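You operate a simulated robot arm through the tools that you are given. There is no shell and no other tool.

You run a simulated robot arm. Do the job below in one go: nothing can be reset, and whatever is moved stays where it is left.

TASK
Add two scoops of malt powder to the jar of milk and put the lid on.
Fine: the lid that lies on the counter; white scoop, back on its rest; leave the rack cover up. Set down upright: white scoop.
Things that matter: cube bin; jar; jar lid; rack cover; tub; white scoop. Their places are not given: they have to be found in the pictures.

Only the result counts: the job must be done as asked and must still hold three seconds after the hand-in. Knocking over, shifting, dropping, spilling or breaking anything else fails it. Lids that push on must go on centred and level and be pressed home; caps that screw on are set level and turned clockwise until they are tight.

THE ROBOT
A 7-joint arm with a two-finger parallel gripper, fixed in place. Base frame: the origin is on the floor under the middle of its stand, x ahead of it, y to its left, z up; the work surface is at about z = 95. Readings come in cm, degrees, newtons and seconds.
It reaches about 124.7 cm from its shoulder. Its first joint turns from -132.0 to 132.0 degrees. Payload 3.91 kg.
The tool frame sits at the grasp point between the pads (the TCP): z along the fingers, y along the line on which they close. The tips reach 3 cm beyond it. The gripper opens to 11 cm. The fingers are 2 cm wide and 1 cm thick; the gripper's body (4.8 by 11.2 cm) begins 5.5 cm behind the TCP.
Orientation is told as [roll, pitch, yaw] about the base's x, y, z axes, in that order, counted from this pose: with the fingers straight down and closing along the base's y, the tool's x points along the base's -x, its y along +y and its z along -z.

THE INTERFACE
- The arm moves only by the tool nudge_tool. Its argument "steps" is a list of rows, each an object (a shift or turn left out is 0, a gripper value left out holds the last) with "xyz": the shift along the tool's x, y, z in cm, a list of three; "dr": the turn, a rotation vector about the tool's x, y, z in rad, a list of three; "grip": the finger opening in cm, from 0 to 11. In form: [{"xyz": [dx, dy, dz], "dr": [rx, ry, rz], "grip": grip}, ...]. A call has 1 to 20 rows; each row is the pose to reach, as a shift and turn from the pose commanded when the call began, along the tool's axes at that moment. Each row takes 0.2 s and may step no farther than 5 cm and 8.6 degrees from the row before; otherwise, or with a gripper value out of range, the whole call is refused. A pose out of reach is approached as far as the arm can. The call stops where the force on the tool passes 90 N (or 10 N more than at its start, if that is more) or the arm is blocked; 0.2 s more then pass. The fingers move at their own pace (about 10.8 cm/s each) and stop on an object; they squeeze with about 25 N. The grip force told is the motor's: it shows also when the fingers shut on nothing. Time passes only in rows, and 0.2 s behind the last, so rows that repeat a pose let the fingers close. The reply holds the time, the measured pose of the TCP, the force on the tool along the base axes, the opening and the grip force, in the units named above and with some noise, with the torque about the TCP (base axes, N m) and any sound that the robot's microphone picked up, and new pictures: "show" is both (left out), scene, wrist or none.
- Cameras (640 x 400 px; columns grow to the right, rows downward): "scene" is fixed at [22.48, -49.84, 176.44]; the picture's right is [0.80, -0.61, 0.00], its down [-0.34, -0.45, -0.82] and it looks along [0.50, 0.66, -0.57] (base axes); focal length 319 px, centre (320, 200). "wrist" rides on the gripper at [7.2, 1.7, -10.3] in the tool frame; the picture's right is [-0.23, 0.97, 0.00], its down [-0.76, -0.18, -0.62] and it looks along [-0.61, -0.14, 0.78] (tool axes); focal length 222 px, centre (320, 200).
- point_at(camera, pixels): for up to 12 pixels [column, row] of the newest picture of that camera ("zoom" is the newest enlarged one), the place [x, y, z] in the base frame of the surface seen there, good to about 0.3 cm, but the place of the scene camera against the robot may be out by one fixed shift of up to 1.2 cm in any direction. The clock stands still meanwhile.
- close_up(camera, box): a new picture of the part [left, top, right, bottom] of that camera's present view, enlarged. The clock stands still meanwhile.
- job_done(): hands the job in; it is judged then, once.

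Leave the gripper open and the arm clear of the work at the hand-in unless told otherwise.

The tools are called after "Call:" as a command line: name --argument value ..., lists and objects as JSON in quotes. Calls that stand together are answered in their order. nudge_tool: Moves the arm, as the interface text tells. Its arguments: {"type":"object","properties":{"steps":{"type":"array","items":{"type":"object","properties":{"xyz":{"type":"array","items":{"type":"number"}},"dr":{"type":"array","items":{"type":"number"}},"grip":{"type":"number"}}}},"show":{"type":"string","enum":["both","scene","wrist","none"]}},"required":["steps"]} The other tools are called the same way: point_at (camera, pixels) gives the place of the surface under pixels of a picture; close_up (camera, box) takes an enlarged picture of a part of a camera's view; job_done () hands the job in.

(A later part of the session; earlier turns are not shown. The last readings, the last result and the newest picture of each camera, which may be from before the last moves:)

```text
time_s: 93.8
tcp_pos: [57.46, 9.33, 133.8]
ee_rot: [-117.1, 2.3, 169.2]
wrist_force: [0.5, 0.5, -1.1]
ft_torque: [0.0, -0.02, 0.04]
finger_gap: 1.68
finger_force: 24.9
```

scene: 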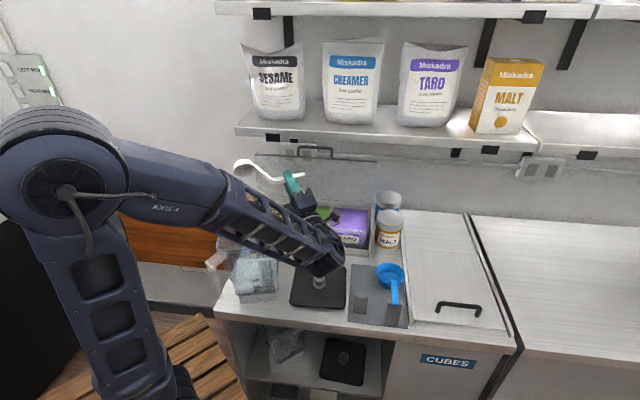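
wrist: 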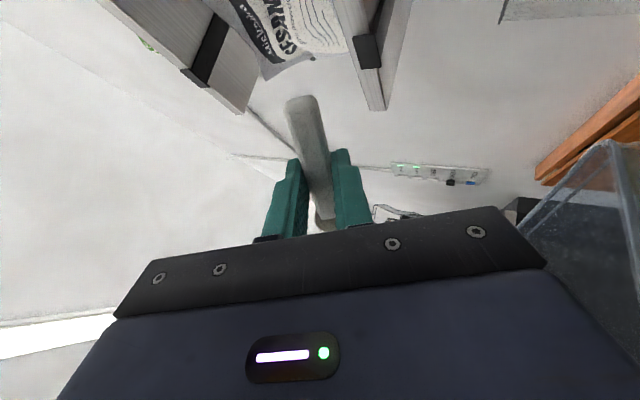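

The second pour is done. Same return: unroll to 25°, then yaw back to ~110 with the residual roll, then level.

Call:
nudge_tool --steps '[{"dr": [-0.146, 0, 0.0128]}, {"dr": [-0.292, 0, 0.0255]}, {"dr": [-0.438, 0, 0.0383]}, {"dr": [-0.584, 0, 0.051]}, {"dr": [-0.73, 0, 0.0638]}, {"dr": [-0.876, 0, 0.0766]}, {"dr": [-1.022, 0, 0.0893]}, {"dr": [-1.168, 0, 0.102]}, {"dr": [-1.314, 0, 0.115]}, {"dr": [-1.46, 0, 0.1276]}, {"dr": [-1.6, 0, 0.14]}]' --show "scene"

Call:
close_up --camera "scene" --box '[180, 150, 340, 310]'

Call:
nudge_tool --steps '[{"xyz": [-0.87, -1.33, 0.4], "dr": [0.0094, 0.0513, 0.108]}, {"xyz": [-1.74, -2.65, 0.8], "dr": [0.0189, 0.1025, 0.216]}, {"xyz": [-2.61, -3.98, 1.2], "dr": [0.0283, 0.154, 0.324]}, {"xyz": [-3.49, -5.3, 1.6], "dr": [0.0378, 0.205, 0.432]}, {"xyz": [-4.36, -6.63, 2.0], "dr": [0.0472, 0.256, 0.54]}, {"xyz": [-5.23, -7.96, 2.4], "dr": [0.0566, 0.3075, 0.648]}, {"xyz": [-6.1, -9.28, 2.8], "dr": [0.0661, 0.359, 0.756]}, {"xyz": [-6.97, -10.61, 3.2], "dr": [0.0755, 0.41, 0.864]}]' --show "scene"

```text
time_s: 96.2
tcp_pos: [57.45, 9.41, 133.87]
ee_rot: [-25.1, -4.6, 166.8]
wrist_force: [-0.2, -0.7, 0.0]
ft_torque: [-0.01, -0.01, -0.04]
finger_gap: 1.7
finger_force: 24.8
```

scene: 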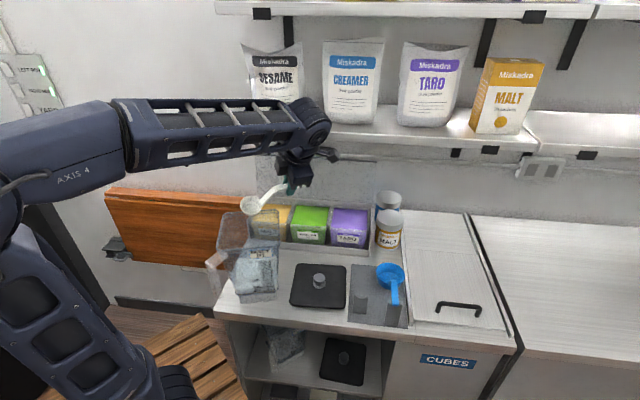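

```text
2.50 times, centred on (260, 230) of scene
```

zoom: 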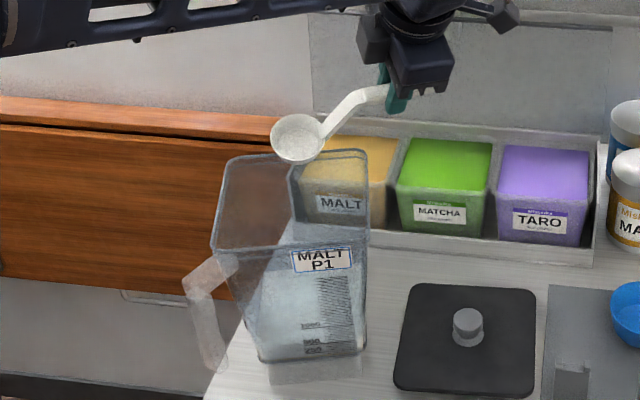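

```text
time_s: 98.0
tcp_pos: [53.32, 21.47, 136.03]
ee_rot: [-25.3, -4.4, 111.8]
wrist_force: [0.0, -0.3, -0.4]
ft_torque: [0.02, 0.02, -0.01]
finger_gap: 1.67
finger_force: 25.4
```

scene: 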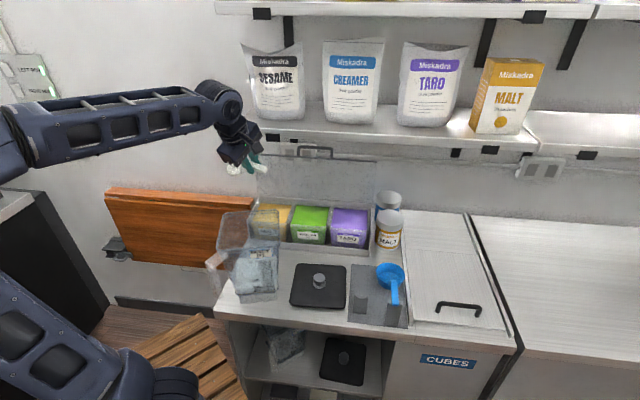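

The scoop is empty and the counter is clean. I'll unroll the last 25°, as before.

Call:
nudge_tool --steps '[{"dr": [-0.11, 0, 0.0096]}, {"dr": [-0.22, 0, 0.0192]}, {"dr": [-0.33, 0, 0.0288]}, {"dr": [-0.39, 0, 0.034]}, {"dr": [-0.441, 0, 0.0385]}, {"dr": [-0.441, 0, 0.0385]}]' --show "both"

Call:
close_up --camera "wrist" --box '[220, 0, 520, 160]'

```text
time_s: 99.4
tcp_pos: [53.38, 21.59, 136.09]
ee_rot: [0.2, -4.8, 109.8]
wrist_force: [-0.3, -0.3, -1.0]
ft_torque: [0.0, -0.02, 0.04]
finger_gap: 1.67
finger_force: 24.8
```

scene: 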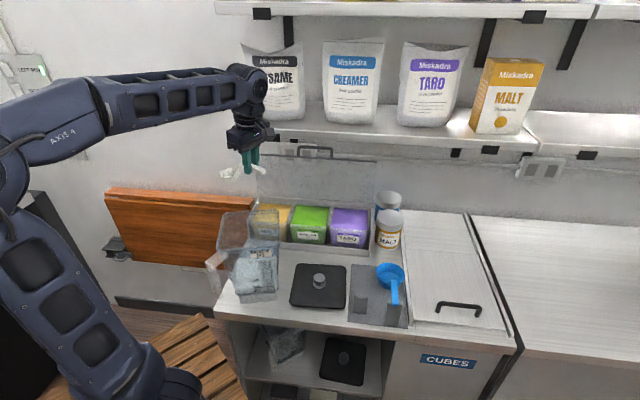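
wrist: 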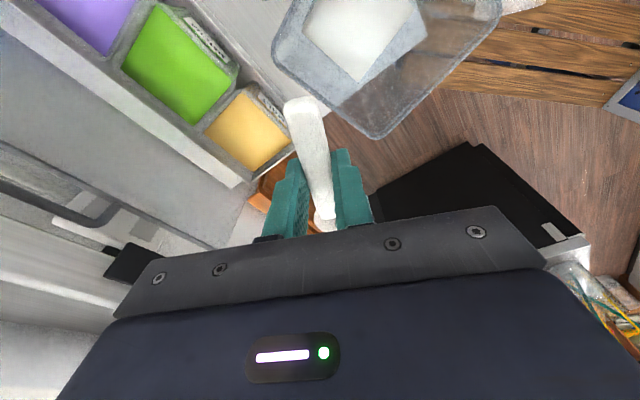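

```text
2.13 times, centred on (370, 80) of wrist
```

zoom: 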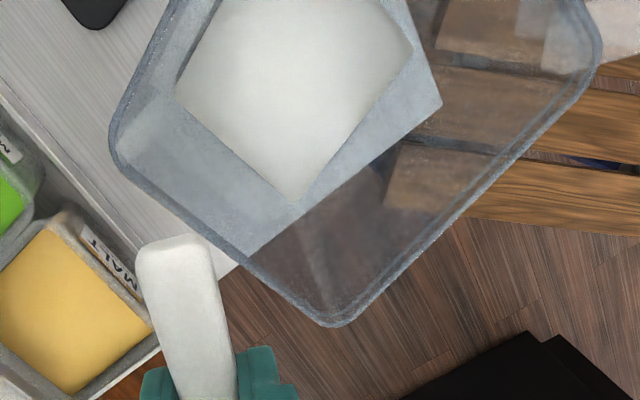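

This view shows the jar rim well. I'll measure rim points along two edges for the lid's target position and orientation.

Call:
point_at --camera "zoom" --pixels '[[140, 195], [180, 228], [220, 258], [260, 287], [300, 314], [370, 312], [420, 265], [470, 216], [520, 166], [570, 115], [335, 325], [600, 55]]'

Call:
point_at --camera "wrist" --pixels '[[270, 45], [275, 60], [283, 20], [292, 2], [500, 10], [495, 30], [376, 138], [340, 30], [380, 40], [360, 60]]'

```text
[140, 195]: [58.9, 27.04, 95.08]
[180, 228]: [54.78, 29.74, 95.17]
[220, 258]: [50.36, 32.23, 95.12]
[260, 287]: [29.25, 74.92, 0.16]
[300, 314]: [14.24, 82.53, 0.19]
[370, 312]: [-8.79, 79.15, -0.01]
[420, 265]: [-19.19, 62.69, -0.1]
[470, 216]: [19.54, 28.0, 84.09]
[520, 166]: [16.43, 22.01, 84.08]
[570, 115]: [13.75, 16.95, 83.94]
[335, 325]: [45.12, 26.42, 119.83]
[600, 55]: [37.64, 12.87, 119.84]
```

```text
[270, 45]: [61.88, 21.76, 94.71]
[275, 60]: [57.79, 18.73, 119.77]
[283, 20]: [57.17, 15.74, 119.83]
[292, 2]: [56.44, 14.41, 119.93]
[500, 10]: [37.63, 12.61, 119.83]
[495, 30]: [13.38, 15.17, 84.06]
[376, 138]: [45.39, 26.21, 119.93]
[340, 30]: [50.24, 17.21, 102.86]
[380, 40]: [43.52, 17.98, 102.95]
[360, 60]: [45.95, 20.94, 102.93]
```

The jar rim centre is about (48.0, 16.0), yaw ≈ -28.4°. Milk rose from 102.5 to 102.9, so the powder is in. Next I'll return the scoop, first back above its rest at yaw 45.

Call:
nudge_tool --steps '[{"xyz": [3.67, -0.6, -0.12], "dr": [0.0109, 0, 0.125]}, {"xyz": [7.33, -1.21, -0.24], "dr": [0.0219, 0, 0.25]}, {"xyz": [11.0, -1.81, -0.36], "dr": [0.0328, 0, 0.3755]}, {"xyz": [14.67, -2.42, -0.48], "dr": [0.0437, 0, 0.5]}, {"xyz": [18.33, -3.02, -0.6], "dr": [0.0547, 0, 0.626]}, {"xyz": [22.0, -3.63, -0.72], "dr": [0.0656, 0, 0.751]}, {"xyz": [25.67, -4.23, -0.84], "dr": [0.0765, 0, 0.876]}, {"xyz": [29.33, -4.84, -0.96], "dr": [0.0875, 0, 1.001]}, {"xyz": [33.0, -5.44, -1.08], "dr": [0.0984, 0, 1.1265]}, {"xyz": [33.0, -5.44, -1.08], "dr": [0.0984, 0, 1.1265]}]'

Call:
close_up --camera "scene" --box '[200, 180, 440, 330]'

```text
time_s: 101.6
tcp_pos: [69.46, -7.44, 134.26]
ee_rot: [-0.1, -4.8, 44.9]
wrist_force: [-1.2, 0.4, 0.4]
ft_torque: [0.01, 0.01, 0.0]
finger_gap: 1.7
finger_force: 25.0
```

scene: 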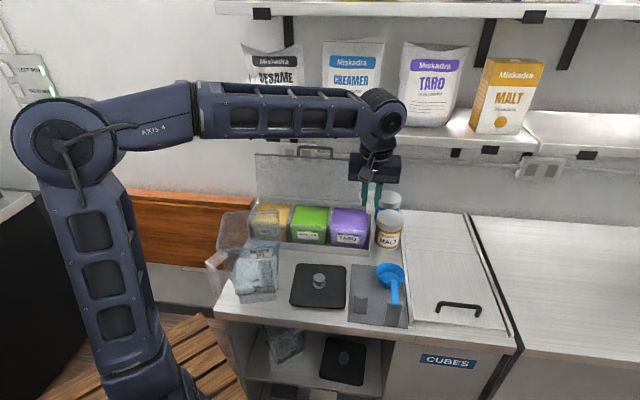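
wrist: 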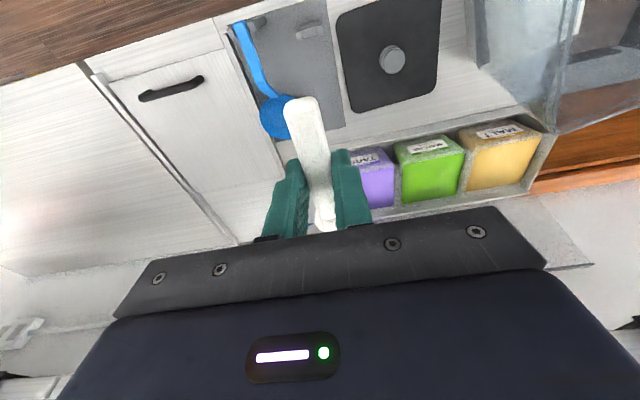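

```text
2.67 times, centred on (320, 255) of scene
```

zoom: 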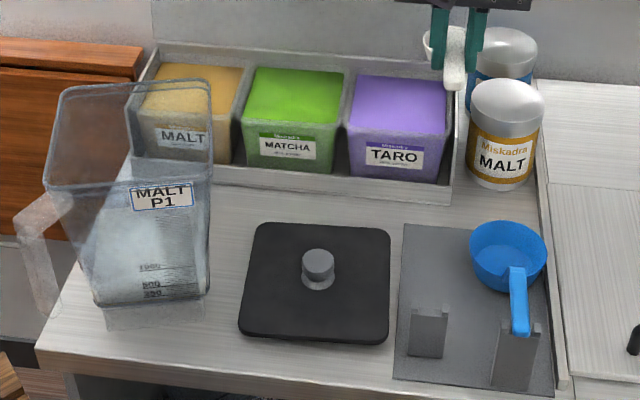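

The scoop may have pitched slightly in the grip: its handle end moved about 5 px over time. I'll measure the handle's slope and lateral alignment relative to the TCP before setting it down.

Call:
point_at --camera "wrist" --pixels '[[302, 104], [305, 120], [309, 140], [313, 160], [317, 180], [320, 200], [323, 215], [288, 112], [318, 106], [306, 22], [298, 30], [316, 28]]'

Call:
close_up --camera "scene" --box '[340, 150, 420, 220]'

Call:
close_up --camera "wrist" --box '[260, 0, 380, 120]'

```text
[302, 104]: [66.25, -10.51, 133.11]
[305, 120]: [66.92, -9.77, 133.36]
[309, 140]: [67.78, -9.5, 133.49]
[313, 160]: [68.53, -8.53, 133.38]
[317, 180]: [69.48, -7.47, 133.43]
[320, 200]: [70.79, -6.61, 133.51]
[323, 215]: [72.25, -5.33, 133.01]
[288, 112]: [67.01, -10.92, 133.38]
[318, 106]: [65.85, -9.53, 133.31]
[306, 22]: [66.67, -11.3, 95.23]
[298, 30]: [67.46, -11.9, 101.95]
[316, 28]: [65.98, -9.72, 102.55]
```

```text
5.71 times, centred on (380, 185) of scene
```

zoom: 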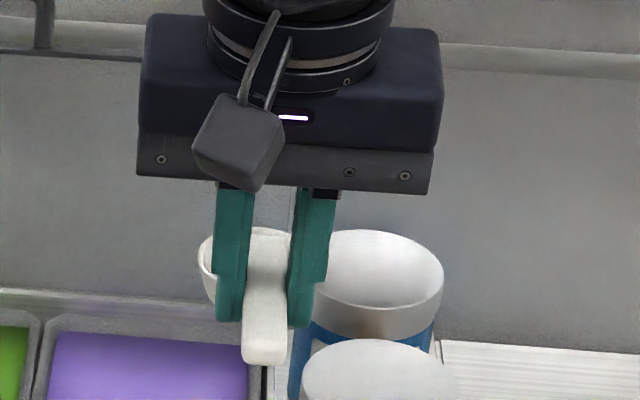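

```text
3.33 times, centred on (320, 60) of wrist
```

zoom: 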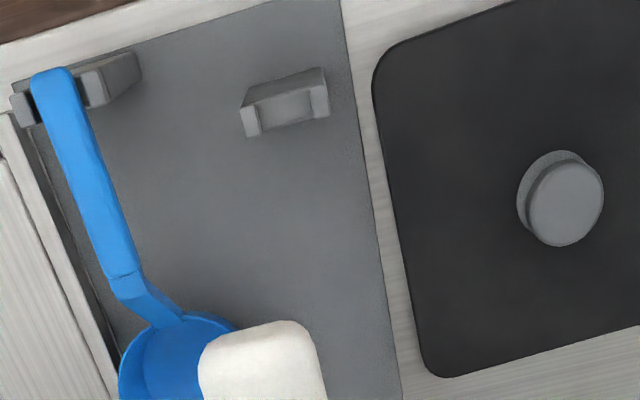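

The handle is level (top z≈133.4 all along), maybe about 0.4 cm lower in the fingers than at the grasp. I'll descend over the rest to z=107, aligned to U=54.6, then finish by force.

Call:
nudge_tool --steps '[{"xyz": [0.4, -0.1, 4.2]}, {"xyz": [0.8, -0.2, 8.4]}, {"xyz": [1.2, -0.22, 12.8]}, {"xyz": [1.6, -0.22, 17.2]}, {"xyz": [1.95, -0.22, 21.2]}, {"xyz": [2.25, -0.22, 24.8]}, {"xyz": [2.45, -0.22, 27.2]}, {"xyz": [2.45, -0.22, 27.2]}]'

Call:
close_up --camera "wrist" --box '[220, 50, 420, 210]'

```text
time_s: 103.4
tcp_pos: [69.6, -7.59, 106.97]
ee_rot: [-0.1, -4.8, 45.0]
wrist_force: [0.7, -0.2, -0.3]
ft_torque: [0.0, 0.03, 0.02]
finger_gap: 1.68
finger_force: 24.9
```

scene: 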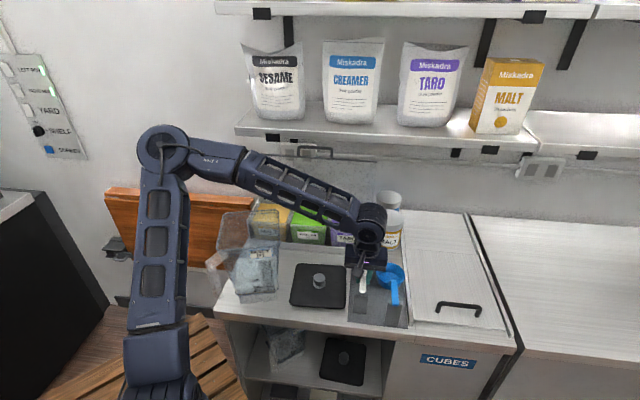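
wrist: 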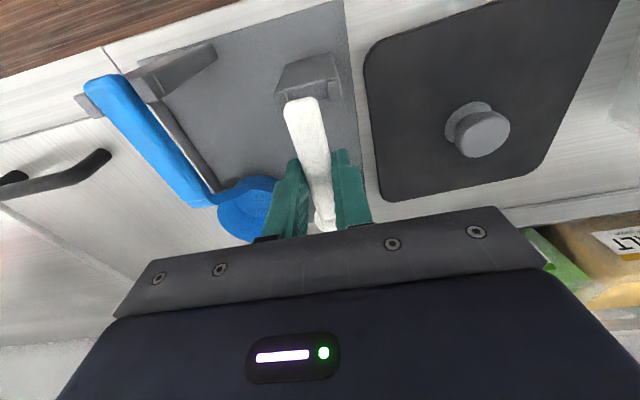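

```text
2.50 times, centred on (320, 130) of wrist
```

zoom: 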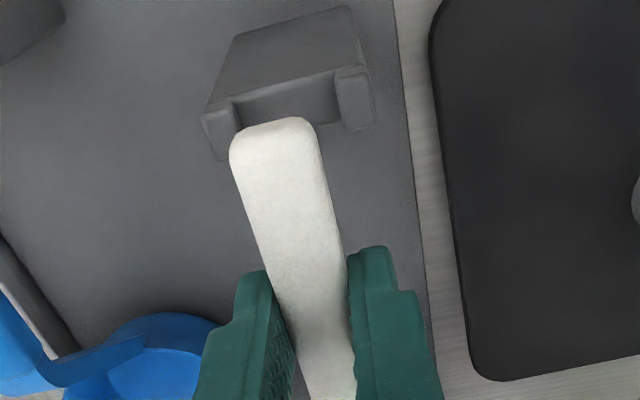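

I'll check the lateral alignment of the handle to the notch with measured points.

Call:
point_at --camera "zoom" --pixels '[[240, 160], [312, 145], [275, 150], [275, 125], [218, 115], [232, 110], [340, 80], [360, 80], [285, 95], [290, 230], [255, 220], [325, 210]]'

```text
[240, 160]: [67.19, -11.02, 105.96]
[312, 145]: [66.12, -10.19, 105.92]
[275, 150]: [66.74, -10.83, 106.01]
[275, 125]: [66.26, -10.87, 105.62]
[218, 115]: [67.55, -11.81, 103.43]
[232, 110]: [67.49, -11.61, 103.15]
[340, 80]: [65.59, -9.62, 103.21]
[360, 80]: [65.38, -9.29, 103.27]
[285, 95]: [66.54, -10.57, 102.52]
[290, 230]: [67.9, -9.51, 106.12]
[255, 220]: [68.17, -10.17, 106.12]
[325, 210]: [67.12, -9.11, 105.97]
```

The handle centre (U≈54.64) lies within the notch (U 53.3–55.8). The handle top is 0.95 below the TCP, so contact should come at TCP z≈104.8. I'll lower to 105.1.

Call:
nudge_tool --steps '[{"xyz": [0.2, 0.05, 0.9]}, {"xyz": [0.3, 0.05, 1.86]}, {"xyz": [0.3, 0.05, 1.86]}]' --show "wrist"

Call:
nudge_tool --steps '[{"xyz": [0.01, 0, 0.15]}, {"xyz": [0.01, 0, 0.15]}]' --show "none"

Call:
nudge_tool --steps '[{"xyz": [0.01, 0, 0.15]}, {"xyz": [0.01, 0, 0.15]}]' --show "wrist"

```text
time_s: 104.2
tcp_pos: [69.59, -7.68, 105.18]
ee_rot: [-0.1, -4.9, 44.9]
wrist_force: [0.2, 0.3, -0.6]
ft_torque: [-0.01, 0.01, 0.01]
finger_gap: 1.68
finger_force: 24.9
```

wrist: 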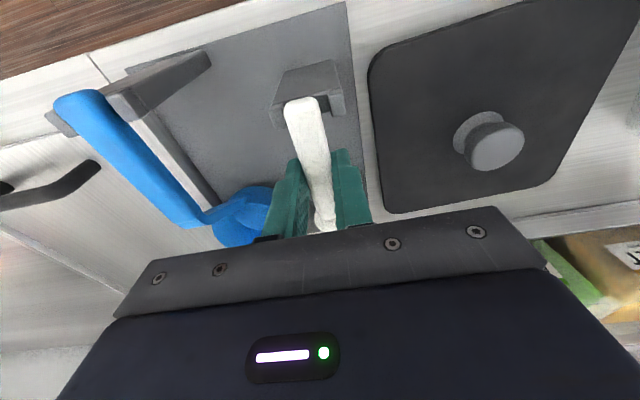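

```text
time_s: 104.8
tcp_pos: [69.55, -7.87, 105.09]
ee_rot: [-0.1, -4.8, 45.0]
wrist_force: [-0.2, 0.0, -0.1]
ft_torque: [0.02, 0.0, 0.01]
finger_gap: 1.68
finger_force: 24.7
```

```text
time_s: 105.4
tcp_pos: [69.61, -7.83, 104.77]
ee_rot: [0.0, -4.8, 45.0]
wrist_force: [-0.1, 0.6, 0.7]
ft_torque: [0.04, 0.0, 0.0]
finger_gap: 1.66
finger_force: 24.9
```

wrist: 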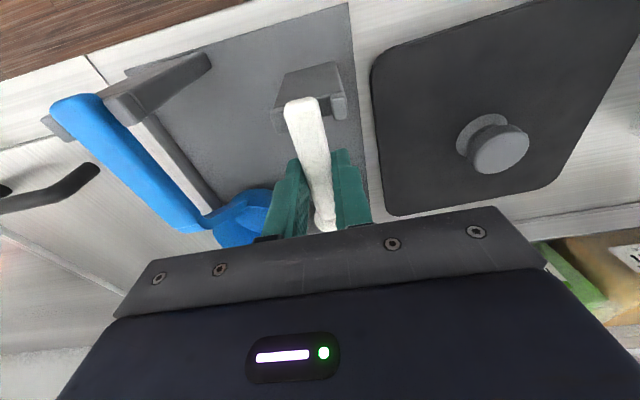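

No contact yet at z=104.77. I'll continue in 0.15 cm steps, reading the force each time.

Call:
nudge_tool --steps '[{"xyz": [0.01, 0, 0.15]}, {"xyz": [0.01, 0, 0.15]}]' --show "none"

Call:
nudge_tool --steps '[{"xyz": [0.01, 0, 0.15]}, {"xyz": [0.01, 0, 0.15]}]' --show "none"

Call:
close_up --camera "wrist" --box '[220, 60, 420, 220]'

```text
time_s: 106.0
tcp_pos: [69.55, -7.95, 104.67]
ee_rot: [0.0, -4.8, 45.0]
wrist_force: [-0.1, 0.1, 0.4]
ft_torque: [0.02, 0.01, 0.0]
finger_gap: 1.72
finger_force: 24.3
```

```text
time_s: 106.6
tcp_pos: [69.4, -8.0, 104.61]
ee_rot: [-0.1, -4.8, 45.0]
wrist_force: [1.2, -0.9, 14.4]
ft_torque: [-0.43, 0.36, 0.04]
finger_gap: 1.66
finger_force: 24.8
```

```text
2.50 times, centred on (320, 140) of wrist
```

zoom: 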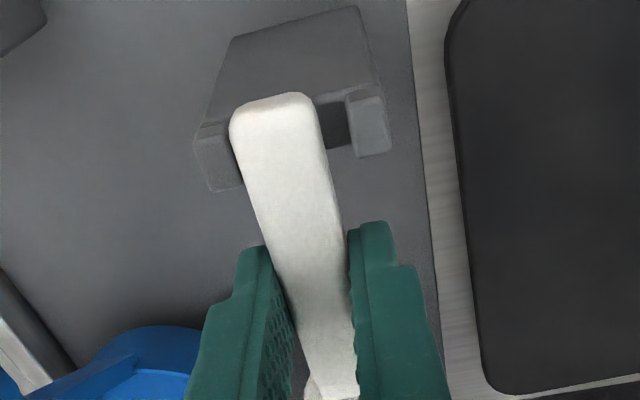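

Contact is 14 N, located about 3.9 cm behind the TCP, right at the post. I'll verify the handle is down in the notch rather than on a prong.

Call:
point_at --camera "zoom" --pixels '[[275, 115], [240, 130], [312, 120], [285, 160], [300, 220], [320, 330], [215, 140], [230, 150], [365, 110], [375, 140], [335, 120], [250, 200]]'

Call:
close_up --camera "wrist" --box '[275, 80, 375, 150]'

Call:
close_up --camera "scene" --box '[330, 230, 420, 330]'

```text
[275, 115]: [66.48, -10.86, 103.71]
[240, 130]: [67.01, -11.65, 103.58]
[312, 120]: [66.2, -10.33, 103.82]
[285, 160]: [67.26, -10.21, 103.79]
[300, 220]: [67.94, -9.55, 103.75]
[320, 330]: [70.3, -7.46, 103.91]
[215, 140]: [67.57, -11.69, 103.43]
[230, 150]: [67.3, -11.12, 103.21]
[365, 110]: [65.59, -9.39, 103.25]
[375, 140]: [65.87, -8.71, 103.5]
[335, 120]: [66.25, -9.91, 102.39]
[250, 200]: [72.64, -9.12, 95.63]
```

```text
5.71 times, centred on (325, 115) of wrist
```

zoom: 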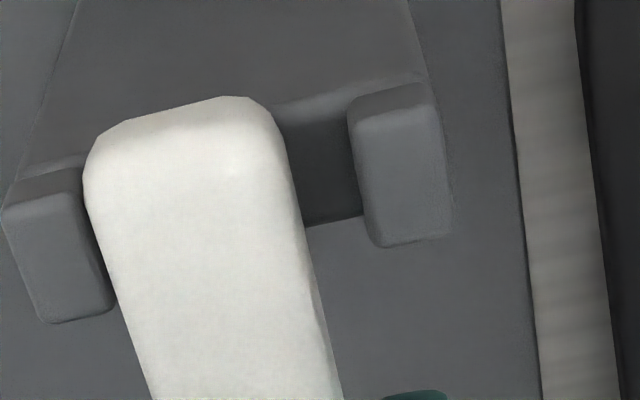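

```text
4.00 times, centred on (375, 280) of scene
```

zoom: 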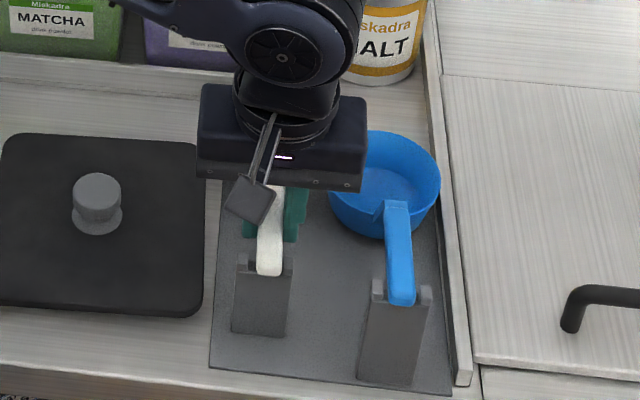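

The handle top is z≈103.75, the same as originally, and sits between the prongs, just close to the +U prong. I'll lift 0.4 cm, shift 0.25 cm toward -U to centre it, and lower again.

Call:
nudge_tool --steps '[{"xyz": [-0.03, 0, -0.4]}, {"xyz": [-0.03, 0.25, -0.4]}, {"xyz": [-0.03, 0.25, -0.4]}, {"xyz": [-0.01, 0.25, -0.2]}, {"xyz": [0, 0.25, -0.05]}, {"xyz": [0, 0.25, -0.05]}]' --show "wrist"

Call:
close_up --camera "wrist" --box '[275, 80, 375, 150]'

```text
time_s: 108.0
tcp_pos: [69.44, -7.77, 104.63]
ee_rot: [-0.2, -4.8, 45.0]
wrist_force: [-0.2, -0.2, 8.1]
ft_torque: [-0.2, 0.23, -0.04]
finger_gap: 1.68
finger_force: 24.8
```

wrist: 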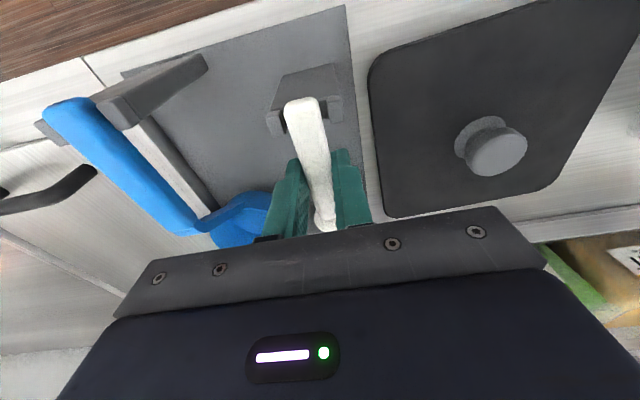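

```text
5.71 times, centred on (325, 115) of wrist
```

zoom: 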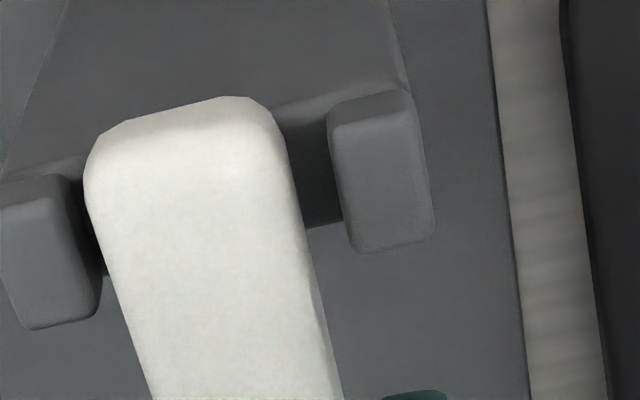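

It's centred in the notch with 8 N contact. I'll open the fingers gently to release.

Call:
nudge_tool --steps '[{"grip": 2.0}, {"grip": 2.4}, {"grip": 3.0}, {"grip": 4.0}, {"grip": 4.0}, {"grip": 4.0}]' --show "wrist"

Call:
close_up --camera "wrist" --box '[240, 70, 420, 230]'

```text
time_s: 109.4
tcp_pos: [69.41, -7.77, 104.63]
ee_rot: [-0.1, -4.8, 44.9]
wrist_force: [0.0, 0.4, -0.8]
ft_torque: [0.0, -0.03, 0.0]
finger_gap: 4.01
finger_force: 0.1
```

wrist: 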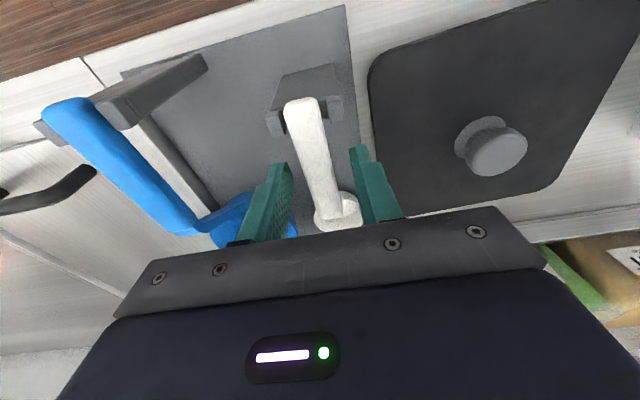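

```text
2.50 times, centred on (330, 150) of wrist
```

zoom: 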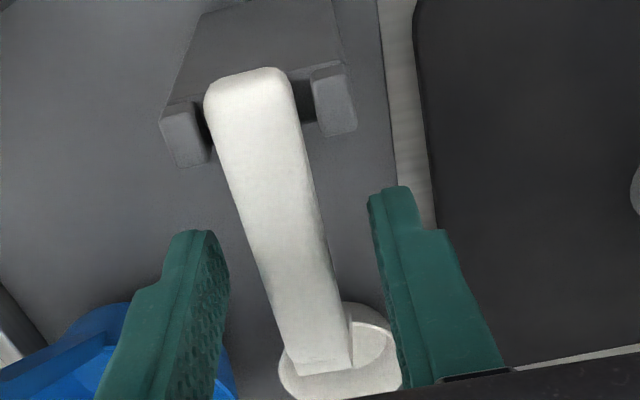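

Released, and the scoop sits on its rest. I'll lift straight up and verify from above, which also gives a view of the lid.

Call:
nudge_tool --steps '[{"xyz": [-0.08, 0, -1.0]}, {"xyz": [-0.34, 0, -4.0]}, {"xyz": [-0.67, 0, -8.0]}, {"xyz": [-1.0, 0, -12.0]}, {"xyz": [-1.34, 0, -16.0]}, {"xyz": [-1.67, 0, -20.0]}, {"xyz": [-1.67, 0, -20.0]}]'

Call:
close_up --camera "wrist" --box '[220, 0, 480, 160]'

Call:
close_up --camera "scene" --box '[270, 240, 420, 330]'

```text
time_s: 111.0
tcp_pos: [69.44, -7.51, 124.51]
ee_rot: [-0.1, -4.8, 45.0]
wrist_force: [0.3, 0.4, -0.2]
ft_torque: [0.01, -0.02, 0.02]
finger_gap: 4.01
finger_force: 0.1
```

scene: 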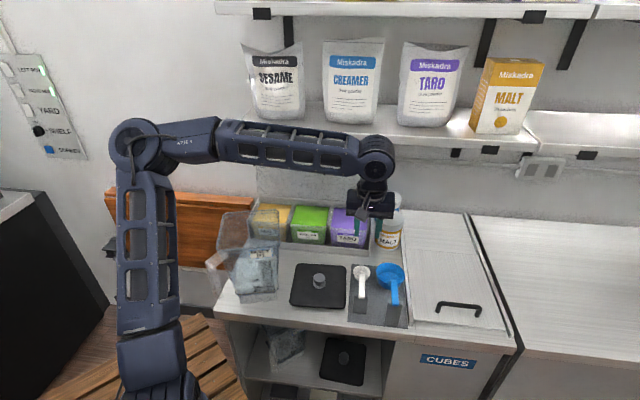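
wrist: 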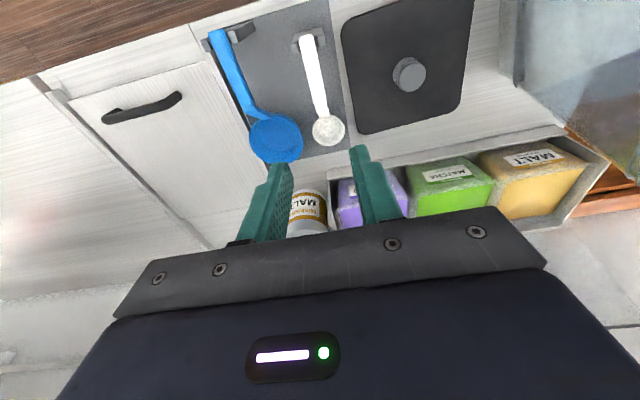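

```text
2.46 times, centred on (350, 80) of wrist
```

zoom: 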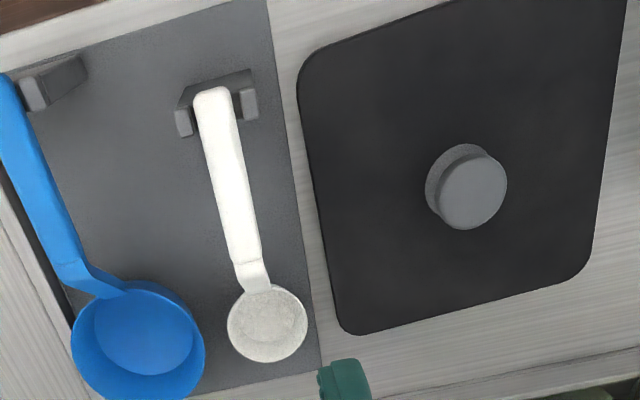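

```text
4.27 times, centred on (345, 285) of scene
```

zoom: 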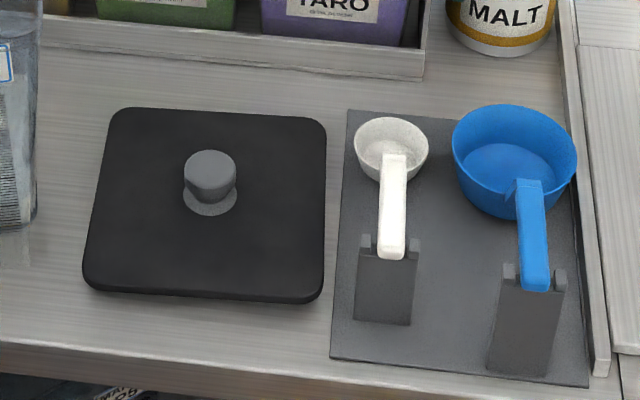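

The white scoop is back on its rest, upright, matching the original placement. Now the lid. I'll move to look at it squarely: U≈42.6, V≈30, z≈125, hand vertical.

Call:
nudge_tool --steps '[{"xyz": [2.7, 2.4, -0.2], "dr": [0, 0.017, 0]}, {"xyz": [5.5, 4.7, -0.5], "dr": [0, 0.034, 0]}, {"xyz": [8.2, 7.1, -0.8], "dr": [0, 0.05, 0]}, {"xyz": [11.0, 9.4, -1.2], "dr": [0, 0.067, 0]}, {"xyz": [13.7, 11.8, -1.65], "dr": [0, 0.084, 0]}, {"xyz": [13.7, 11.8, -1.65], "dr": [0, 0.084, 0]}]'

Call:
close_up --camera "wrist" --box '[180, 20, 480, 200]'

```text
time_s: 112.4
tcp_pos: [50.91, -8.98, 124.86]
ee_rot: [-0.1, 0.0, 45.0]
wrist_force: [-0.3, -0.1, -0.3]
ft_torque: [0.04, -0.01, 0.02]
finger_gap: 4.01
finger_force: 0.0
```

scene: 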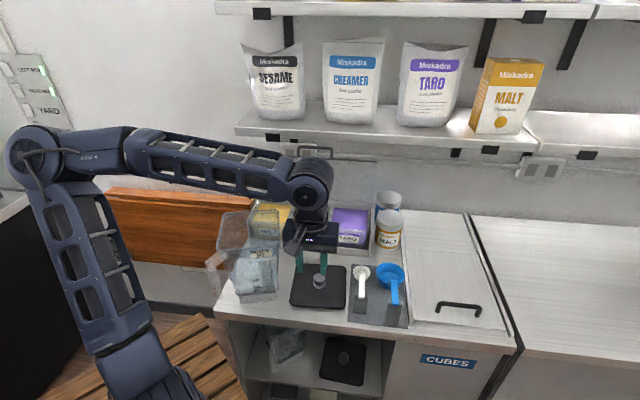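
wrist: 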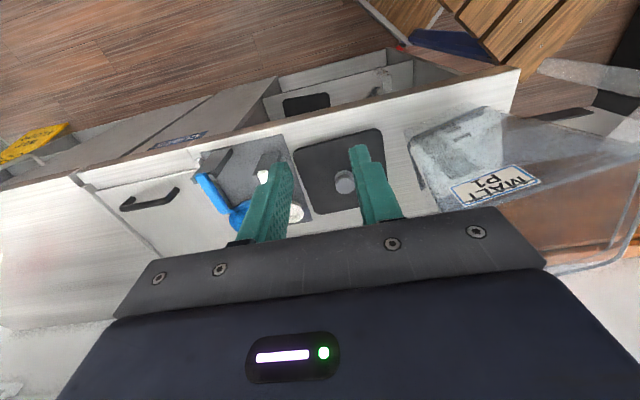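

```text
2.13 times, centred on (330, 110) of wrist
```

zoom: 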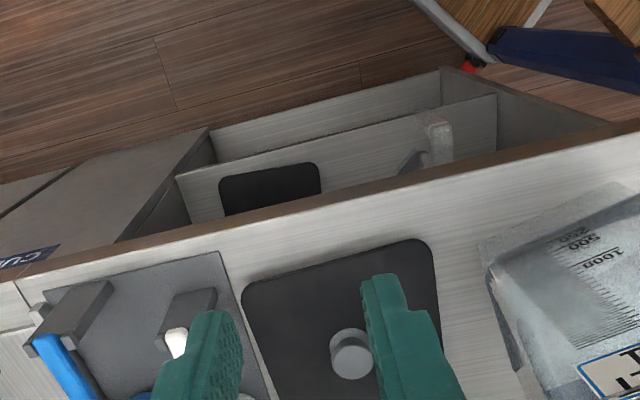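

I'll open the fingers wide and come closer so the lid is seen unobstructed.

Call:
nudge_tool --steps '[{"xyz": [-2.1, -0.1, 4.3], "grip": 11}, {"xyz": [-4.2, -0.2, 8.6], "grip": 11}, {"xyz": [-6.35, -0.25, 12.9], "grip": 11}, {"xyz": [-6.35, -0.25, 12.9], "grip": 11}, {"xyz": [-6.35, -0.25, 12.9], "grip": 11}]' --show "wrist"

Call:
close_up --camera "wrist" --box '[220, 90, 440, 230]'

```text
time_s: 113.6
tcp_pos: [55.65, -4.55, 111.89]
ee_rot: [-0.1, 0.0, 45.1]
wrist_force: [-0.2, 0.4, -0.2]
ft_torque: [0.05, -0.01, 0.0]
finger_gap: 11.01
finger_force: 0.0
```

wrist: 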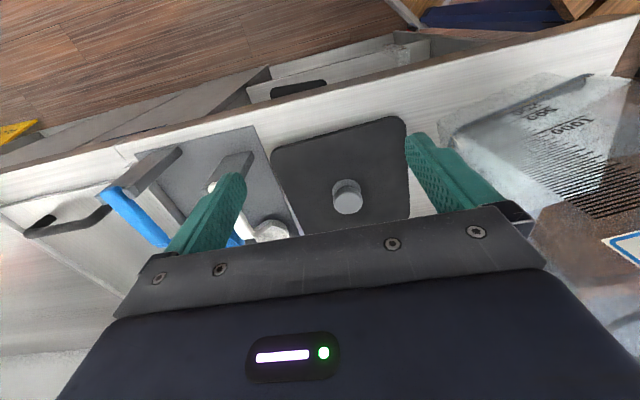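

```text
2.86 times, centred on (330, 160) of wrist
```

zoom: 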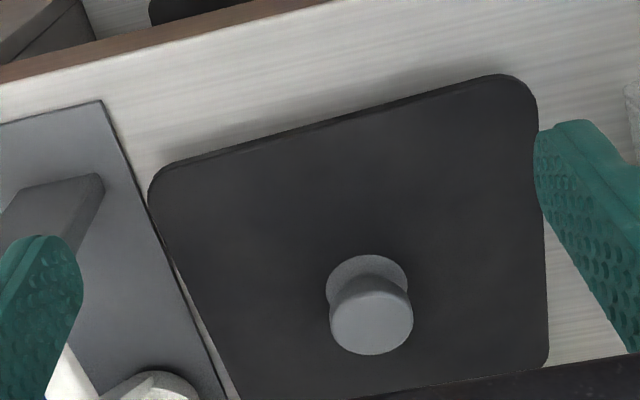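

I'll sample points just inside the lid's top edges and the knob.

Call:
point_at --camera "zoom" --pixels '[[200, 166], [260, 148], [320, 131], [380, 114], [440, 97], [535, 180], [538, 230], [541, 280], [544, 330], [168, 230], [190, 290], [212, 345]]'

Call:
point_at --camera "zoom" --pixels '[[370, 330], [335, 325], [408, 320], [372, 352], [370, 300], [366, 258], [330, 285], [406, 280], [480, 340], [480, 200], [280, 220], [300, 360]]'

```text
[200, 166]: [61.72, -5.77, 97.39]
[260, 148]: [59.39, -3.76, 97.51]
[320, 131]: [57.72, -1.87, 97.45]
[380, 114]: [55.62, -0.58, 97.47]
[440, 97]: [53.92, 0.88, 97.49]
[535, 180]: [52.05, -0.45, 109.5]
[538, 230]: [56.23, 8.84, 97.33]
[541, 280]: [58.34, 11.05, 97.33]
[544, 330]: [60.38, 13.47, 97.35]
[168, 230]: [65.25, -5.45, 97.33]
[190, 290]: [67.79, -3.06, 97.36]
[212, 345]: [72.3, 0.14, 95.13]
```

```text
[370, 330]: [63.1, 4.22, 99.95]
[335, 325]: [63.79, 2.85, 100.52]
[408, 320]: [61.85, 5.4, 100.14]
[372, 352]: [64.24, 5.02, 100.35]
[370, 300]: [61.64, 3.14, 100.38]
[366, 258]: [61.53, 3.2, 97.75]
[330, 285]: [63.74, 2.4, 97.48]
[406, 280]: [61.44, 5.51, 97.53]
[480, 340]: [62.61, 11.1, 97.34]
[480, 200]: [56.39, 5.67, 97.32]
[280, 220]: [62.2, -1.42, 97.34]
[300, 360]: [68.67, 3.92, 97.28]
```

The lid is about 16.2 cm square, yaw ≈ -41°, top z≈97.35. The knob is centred at about (62.9, 4.1), top z≈100.4, ~3 cm across. The jar is at -28.4°, so the lid must turn +12.6°. I'll move above the knob with the hand aligned to the lid (yaw 49).

Call:
nudge_tool --steps '[{"xyz": [-3.7, 0.3, 1.3], "dr": [0, 0, -0.023], "grip": 8}, {"xyz": [-7.5, 0.65, 2.6], "dr": [0, 0, -0.046], "grip": 6}, {"xyz": [-11.24, 0.99, 3.9], "dr": [0, 0, -0.07], "grip": 6}, {"xyz": [-11.24, 0.99, 3.9], "dr": [0, 0, -0.07], "grip": 6}]'

Call:
close_up --camera "wrist" --box '[200, 60, 440, 230]'

```text
time_s: 114.6
tcp_pos: [63.1, 3.96, 108.51]
ee_rot: [-0.1, 0.0, 49.0]
wrist_force: [0.2, 0.4, 0.1]
ft_torque: [-0.03, -0.02, -0.02]
finger_gap: 6.0
finger_force: 0.1
```

scene: 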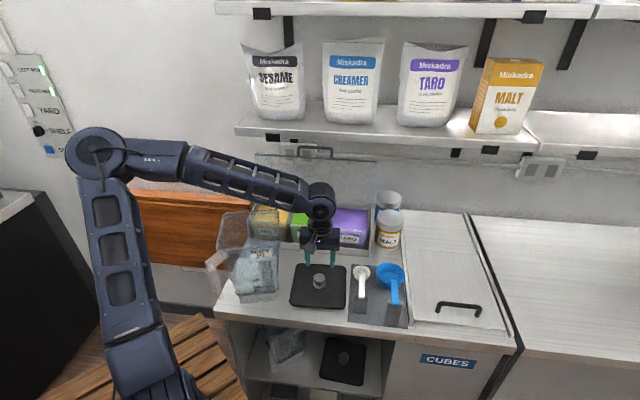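
wrist: 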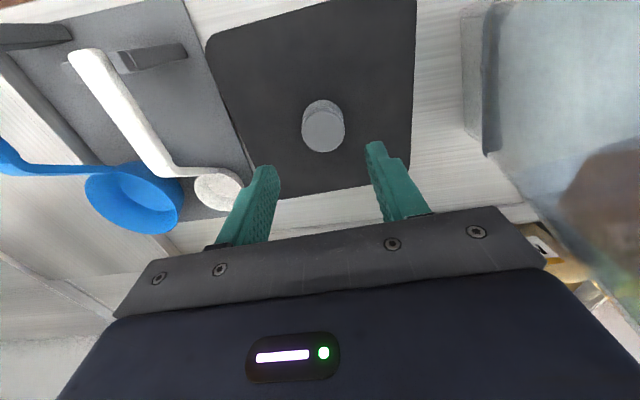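

```text
2.35 times, centred on (320, 145) of wrist
```

zoom: 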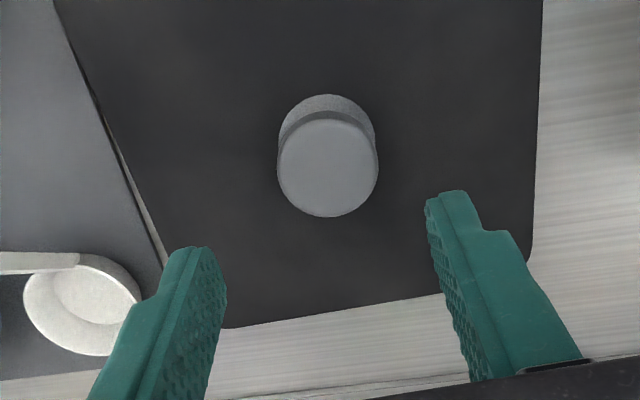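

From here the knob is clearly visible, so I'll refine its centre and the lid edges.

Call:
point_at --camera "zoom" --pixels '[[328, 167], [283, 168], [373, 163], [327, 122], [330, 211], [300, 135], [358, 200], [300, 200], [355, 130]]'

Call:
point_at --camera "zoom" --pixels '[[538, 60], [536, 110], [534, 160], [250, 320], [310, 311], [370, 302], [420, 294], [75, 40], [100, 100], [125, 160], [150, 220], [532, 220]]'

```text
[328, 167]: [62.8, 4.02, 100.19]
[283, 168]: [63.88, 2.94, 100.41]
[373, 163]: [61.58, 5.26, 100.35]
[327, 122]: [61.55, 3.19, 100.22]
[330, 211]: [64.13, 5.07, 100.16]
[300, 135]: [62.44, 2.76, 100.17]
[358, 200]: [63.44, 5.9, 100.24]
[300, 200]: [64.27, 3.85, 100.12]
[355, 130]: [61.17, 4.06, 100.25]
```

```text
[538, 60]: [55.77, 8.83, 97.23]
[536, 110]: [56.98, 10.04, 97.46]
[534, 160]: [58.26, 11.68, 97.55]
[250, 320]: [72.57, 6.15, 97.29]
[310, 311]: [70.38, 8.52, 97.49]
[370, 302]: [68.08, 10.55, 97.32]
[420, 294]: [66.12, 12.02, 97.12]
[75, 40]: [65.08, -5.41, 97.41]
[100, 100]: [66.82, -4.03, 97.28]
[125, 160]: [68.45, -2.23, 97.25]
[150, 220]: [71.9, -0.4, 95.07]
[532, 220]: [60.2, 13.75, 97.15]
```

The knob centre is (62.8, 4.1), lid half-size ≈ 8.35 cm and lid yaw ≈ -42°. Before picking it up, I'll measure the jar rim precisely with open fingers, from above its front at yaw 90: up first, then over.

Call:
nudge_tool --steps '[{"xyz": [0, 0, -4.5]}, {"xyz": [0, 0, -9]}, {"xyz": [0, 0, -13.5]}, {"xyz": [0, 0, -18]}, {"xyz": [0, 0, -22.5]}, {"xyz": [0, 0, -26.5], "grip": 11}, {"xyz": [1.7, 2.5, -26.5], "dr": [0, 0, -0.143], "grip": 11}, {"xyz": [3.4, 5.1, -26.5], "dr": [0, 0, -0.286], "grip": 11}, {"xyz": [5.1, 7.7, -26.5], "dr": [0, 0, -0.43], "grip": 11}, {"xyz": [6.8, 10.2, -26.5], "dr": [0, 0, -0.573], "grip": 11}, {"xyz": [8.4, 12.7, -26.5], "dr": [0, 0, -0.716], "grip": 11}, {"xyz": [8.4, 12.7, -26.5], "dr": [0, 0, -0.716], "grip": 11}]'

Call:
close_up --camera "wrist" --box '[200, 60, 440, 230]'

```text
time_s: 117.2
tcp_pos: [47.76, 5.9, 134.87]
ee_rot: [0.0, 0.0, 90.1]
wrist_force: [0.8, -0.3, 0.5]
ft_torque: [-0.01, -0.05, 0.0]
finger_gap: 11.0
finger_force: 0.3
```

scene: 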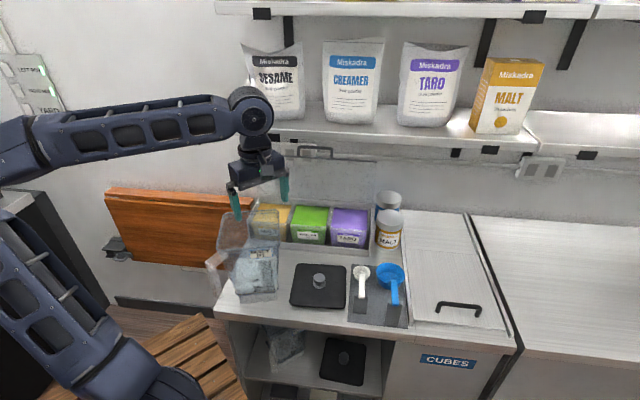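
wrist: 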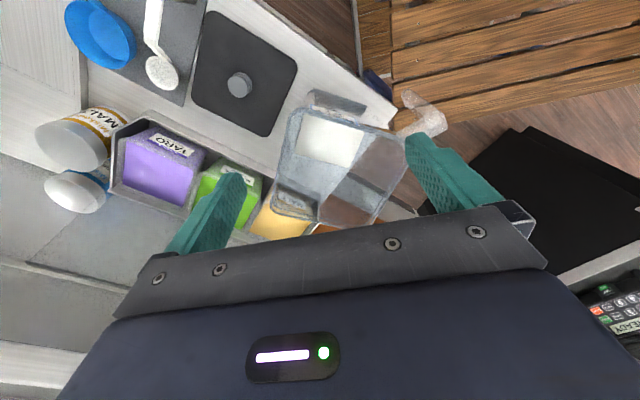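

```text
2.35 times, centred on (320, 145) of wrist
```

zoom: 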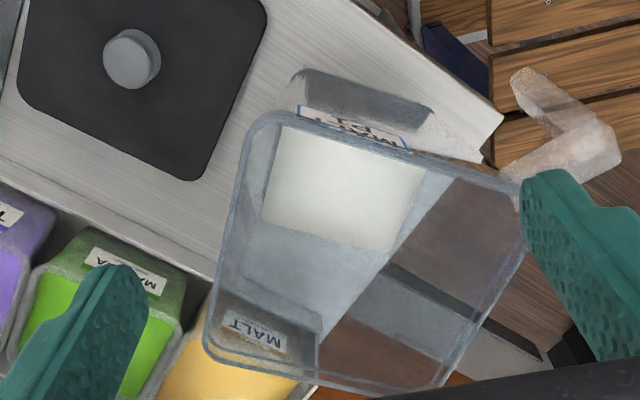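

This is an excellent view of the jar rim. I'll sample points along all four rim edges.

Call:
point_at --camera "zoom" --pixels '[[290, 119], [320, 127], [360, 139], [400, 151], [440, 163], [480, 175], [241, 160], [236, 190], [230, 220], [224, 250], [217, 290], [210, 325]]'

Call:
point_at --camera "zoom" --pixels '[[520, 220], [508, 250], [495, 278], [480, 308], [465, 338], [450, 365], [235, 364], [270, 373], [310, 381], [350, 388], [390, 393], [255, 118]]'

Call:
close_up --camera "wrist" --box '[270, 80, 350, 140]'

```text
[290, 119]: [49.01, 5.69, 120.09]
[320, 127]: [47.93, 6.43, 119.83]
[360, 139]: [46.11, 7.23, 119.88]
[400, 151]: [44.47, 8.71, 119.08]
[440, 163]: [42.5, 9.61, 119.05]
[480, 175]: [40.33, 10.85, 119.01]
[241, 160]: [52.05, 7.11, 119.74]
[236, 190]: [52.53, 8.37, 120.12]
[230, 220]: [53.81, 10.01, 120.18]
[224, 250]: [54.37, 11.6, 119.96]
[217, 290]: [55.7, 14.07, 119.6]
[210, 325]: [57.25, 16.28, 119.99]
```

```text
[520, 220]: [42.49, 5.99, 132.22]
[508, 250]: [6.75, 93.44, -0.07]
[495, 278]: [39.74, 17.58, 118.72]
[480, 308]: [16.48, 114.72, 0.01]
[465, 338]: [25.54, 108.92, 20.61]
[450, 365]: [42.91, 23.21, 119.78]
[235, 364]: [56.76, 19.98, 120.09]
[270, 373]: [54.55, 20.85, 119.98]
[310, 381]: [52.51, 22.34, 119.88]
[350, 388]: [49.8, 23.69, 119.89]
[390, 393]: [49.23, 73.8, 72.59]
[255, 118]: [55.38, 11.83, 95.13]
```

```text
6.67 times, centred on (310, 110) of wrist
```

zoom: 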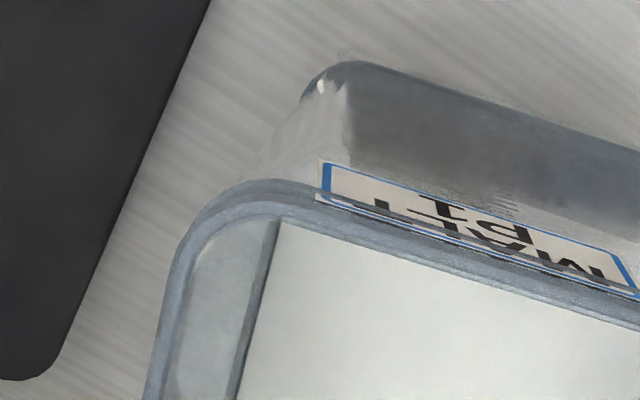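

Fitting all four edges gives the jar centre at about (47.85, 15.8), yaw ≈ -29°, outer size ≈ 15.85 cm. The lid therefore overhangs evenly by about 0.4 cm. I'll go back above the knob at yaw 48, aligned with the lid.

Call:
nudge_tool --steps '[{"xyz": [0.3, -2.5, 0], "dr": [0, 0, 0.1225], "grip": 11}, {"xyz": [0.6, -5.0, 0], "dr": [0, 0, 0.245], "grip": 8}, {"xyz": [0.9, -7.5, 0], "dr": [0, 0, 0.3675], "grip": 6}, {"xyz": [1.2, -10.0, 0], "dr": [0, 0, 0.49], "grip": 6}, {"xyz": [1.5, -12.5, 0], "dr": [0, 0, 0.6125], "grip": 6}, {"xyz": [1.77, -15.05, 0], "dr": [0, 0, 0.735], "grip": 6}, {"xyz": [1.77, -15.05, 4.5], "dr": [0, 0, 0.735]}, {"xyz": [1.77, -15.05, 9], "dr": [0, 0, 0.735]}, {"xyz": [1.77, -15.05, 13.5], "dr": [0, 0, 0.735]}, {"xyz": [1.77, -15.05, 18], "dr": [0, 0, 0.735]}, {"xyz": [1.77, -15.05, 22.5], "dr": [0, 0, 0.735]}, {"xyz": [1.77, -15.05, 26.8], "dr": [0, 0, 0.735]}, {"xyz": [1.77, -15.05, 26.8], "dr": [0, 0, 0.735]}]' --show "wrist"

Call:
close_up --camera "wrist" --box '[200, 60, 440, 230]'

```text
time_s: 120.0
tcp_pos: [63.34, 4.29, 107.99]
ee_rot: [0.0, 0.0, 47.9]
wrist_force: [-0.1, 1.1, -0.4]
ft_torque: [0.02, 0.03, 0.03]
finger_gap: 5.99
finger_force: 0.0
```

wrist: 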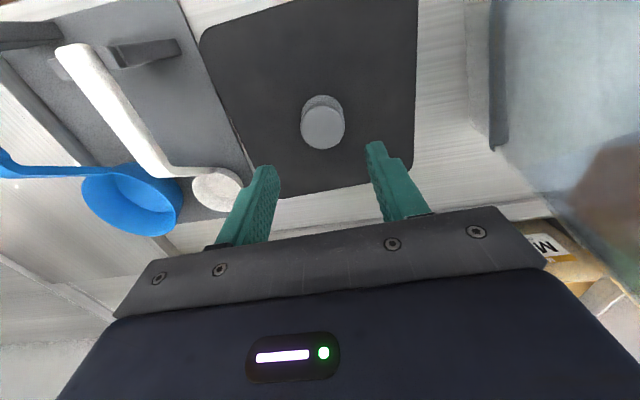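

```text
2.35 times, centred on (320, 145) of wrist
```

zoom: 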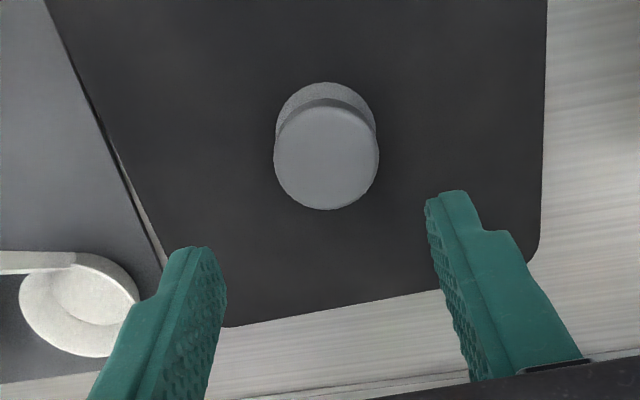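

I'll re-measure the knob from here to centre on it precisely.

Call:
point_at --camera "zoom" --pixels '[[326, 158], [280, 160], [374, 155], [325, 112], [328, 204], [295, 125], [358, 190], [295, 190], [356, 123], [200, 324], [400, 297], [538, 200]]'

```text
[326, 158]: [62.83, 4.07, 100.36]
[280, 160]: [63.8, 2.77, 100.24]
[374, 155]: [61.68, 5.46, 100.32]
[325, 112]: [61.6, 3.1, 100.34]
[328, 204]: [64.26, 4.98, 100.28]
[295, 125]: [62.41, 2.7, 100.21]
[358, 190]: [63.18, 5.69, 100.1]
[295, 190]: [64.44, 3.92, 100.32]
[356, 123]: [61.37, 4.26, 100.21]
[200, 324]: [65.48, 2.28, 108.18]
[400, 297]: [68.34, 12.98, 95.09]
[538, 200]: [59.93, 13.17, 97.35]
```

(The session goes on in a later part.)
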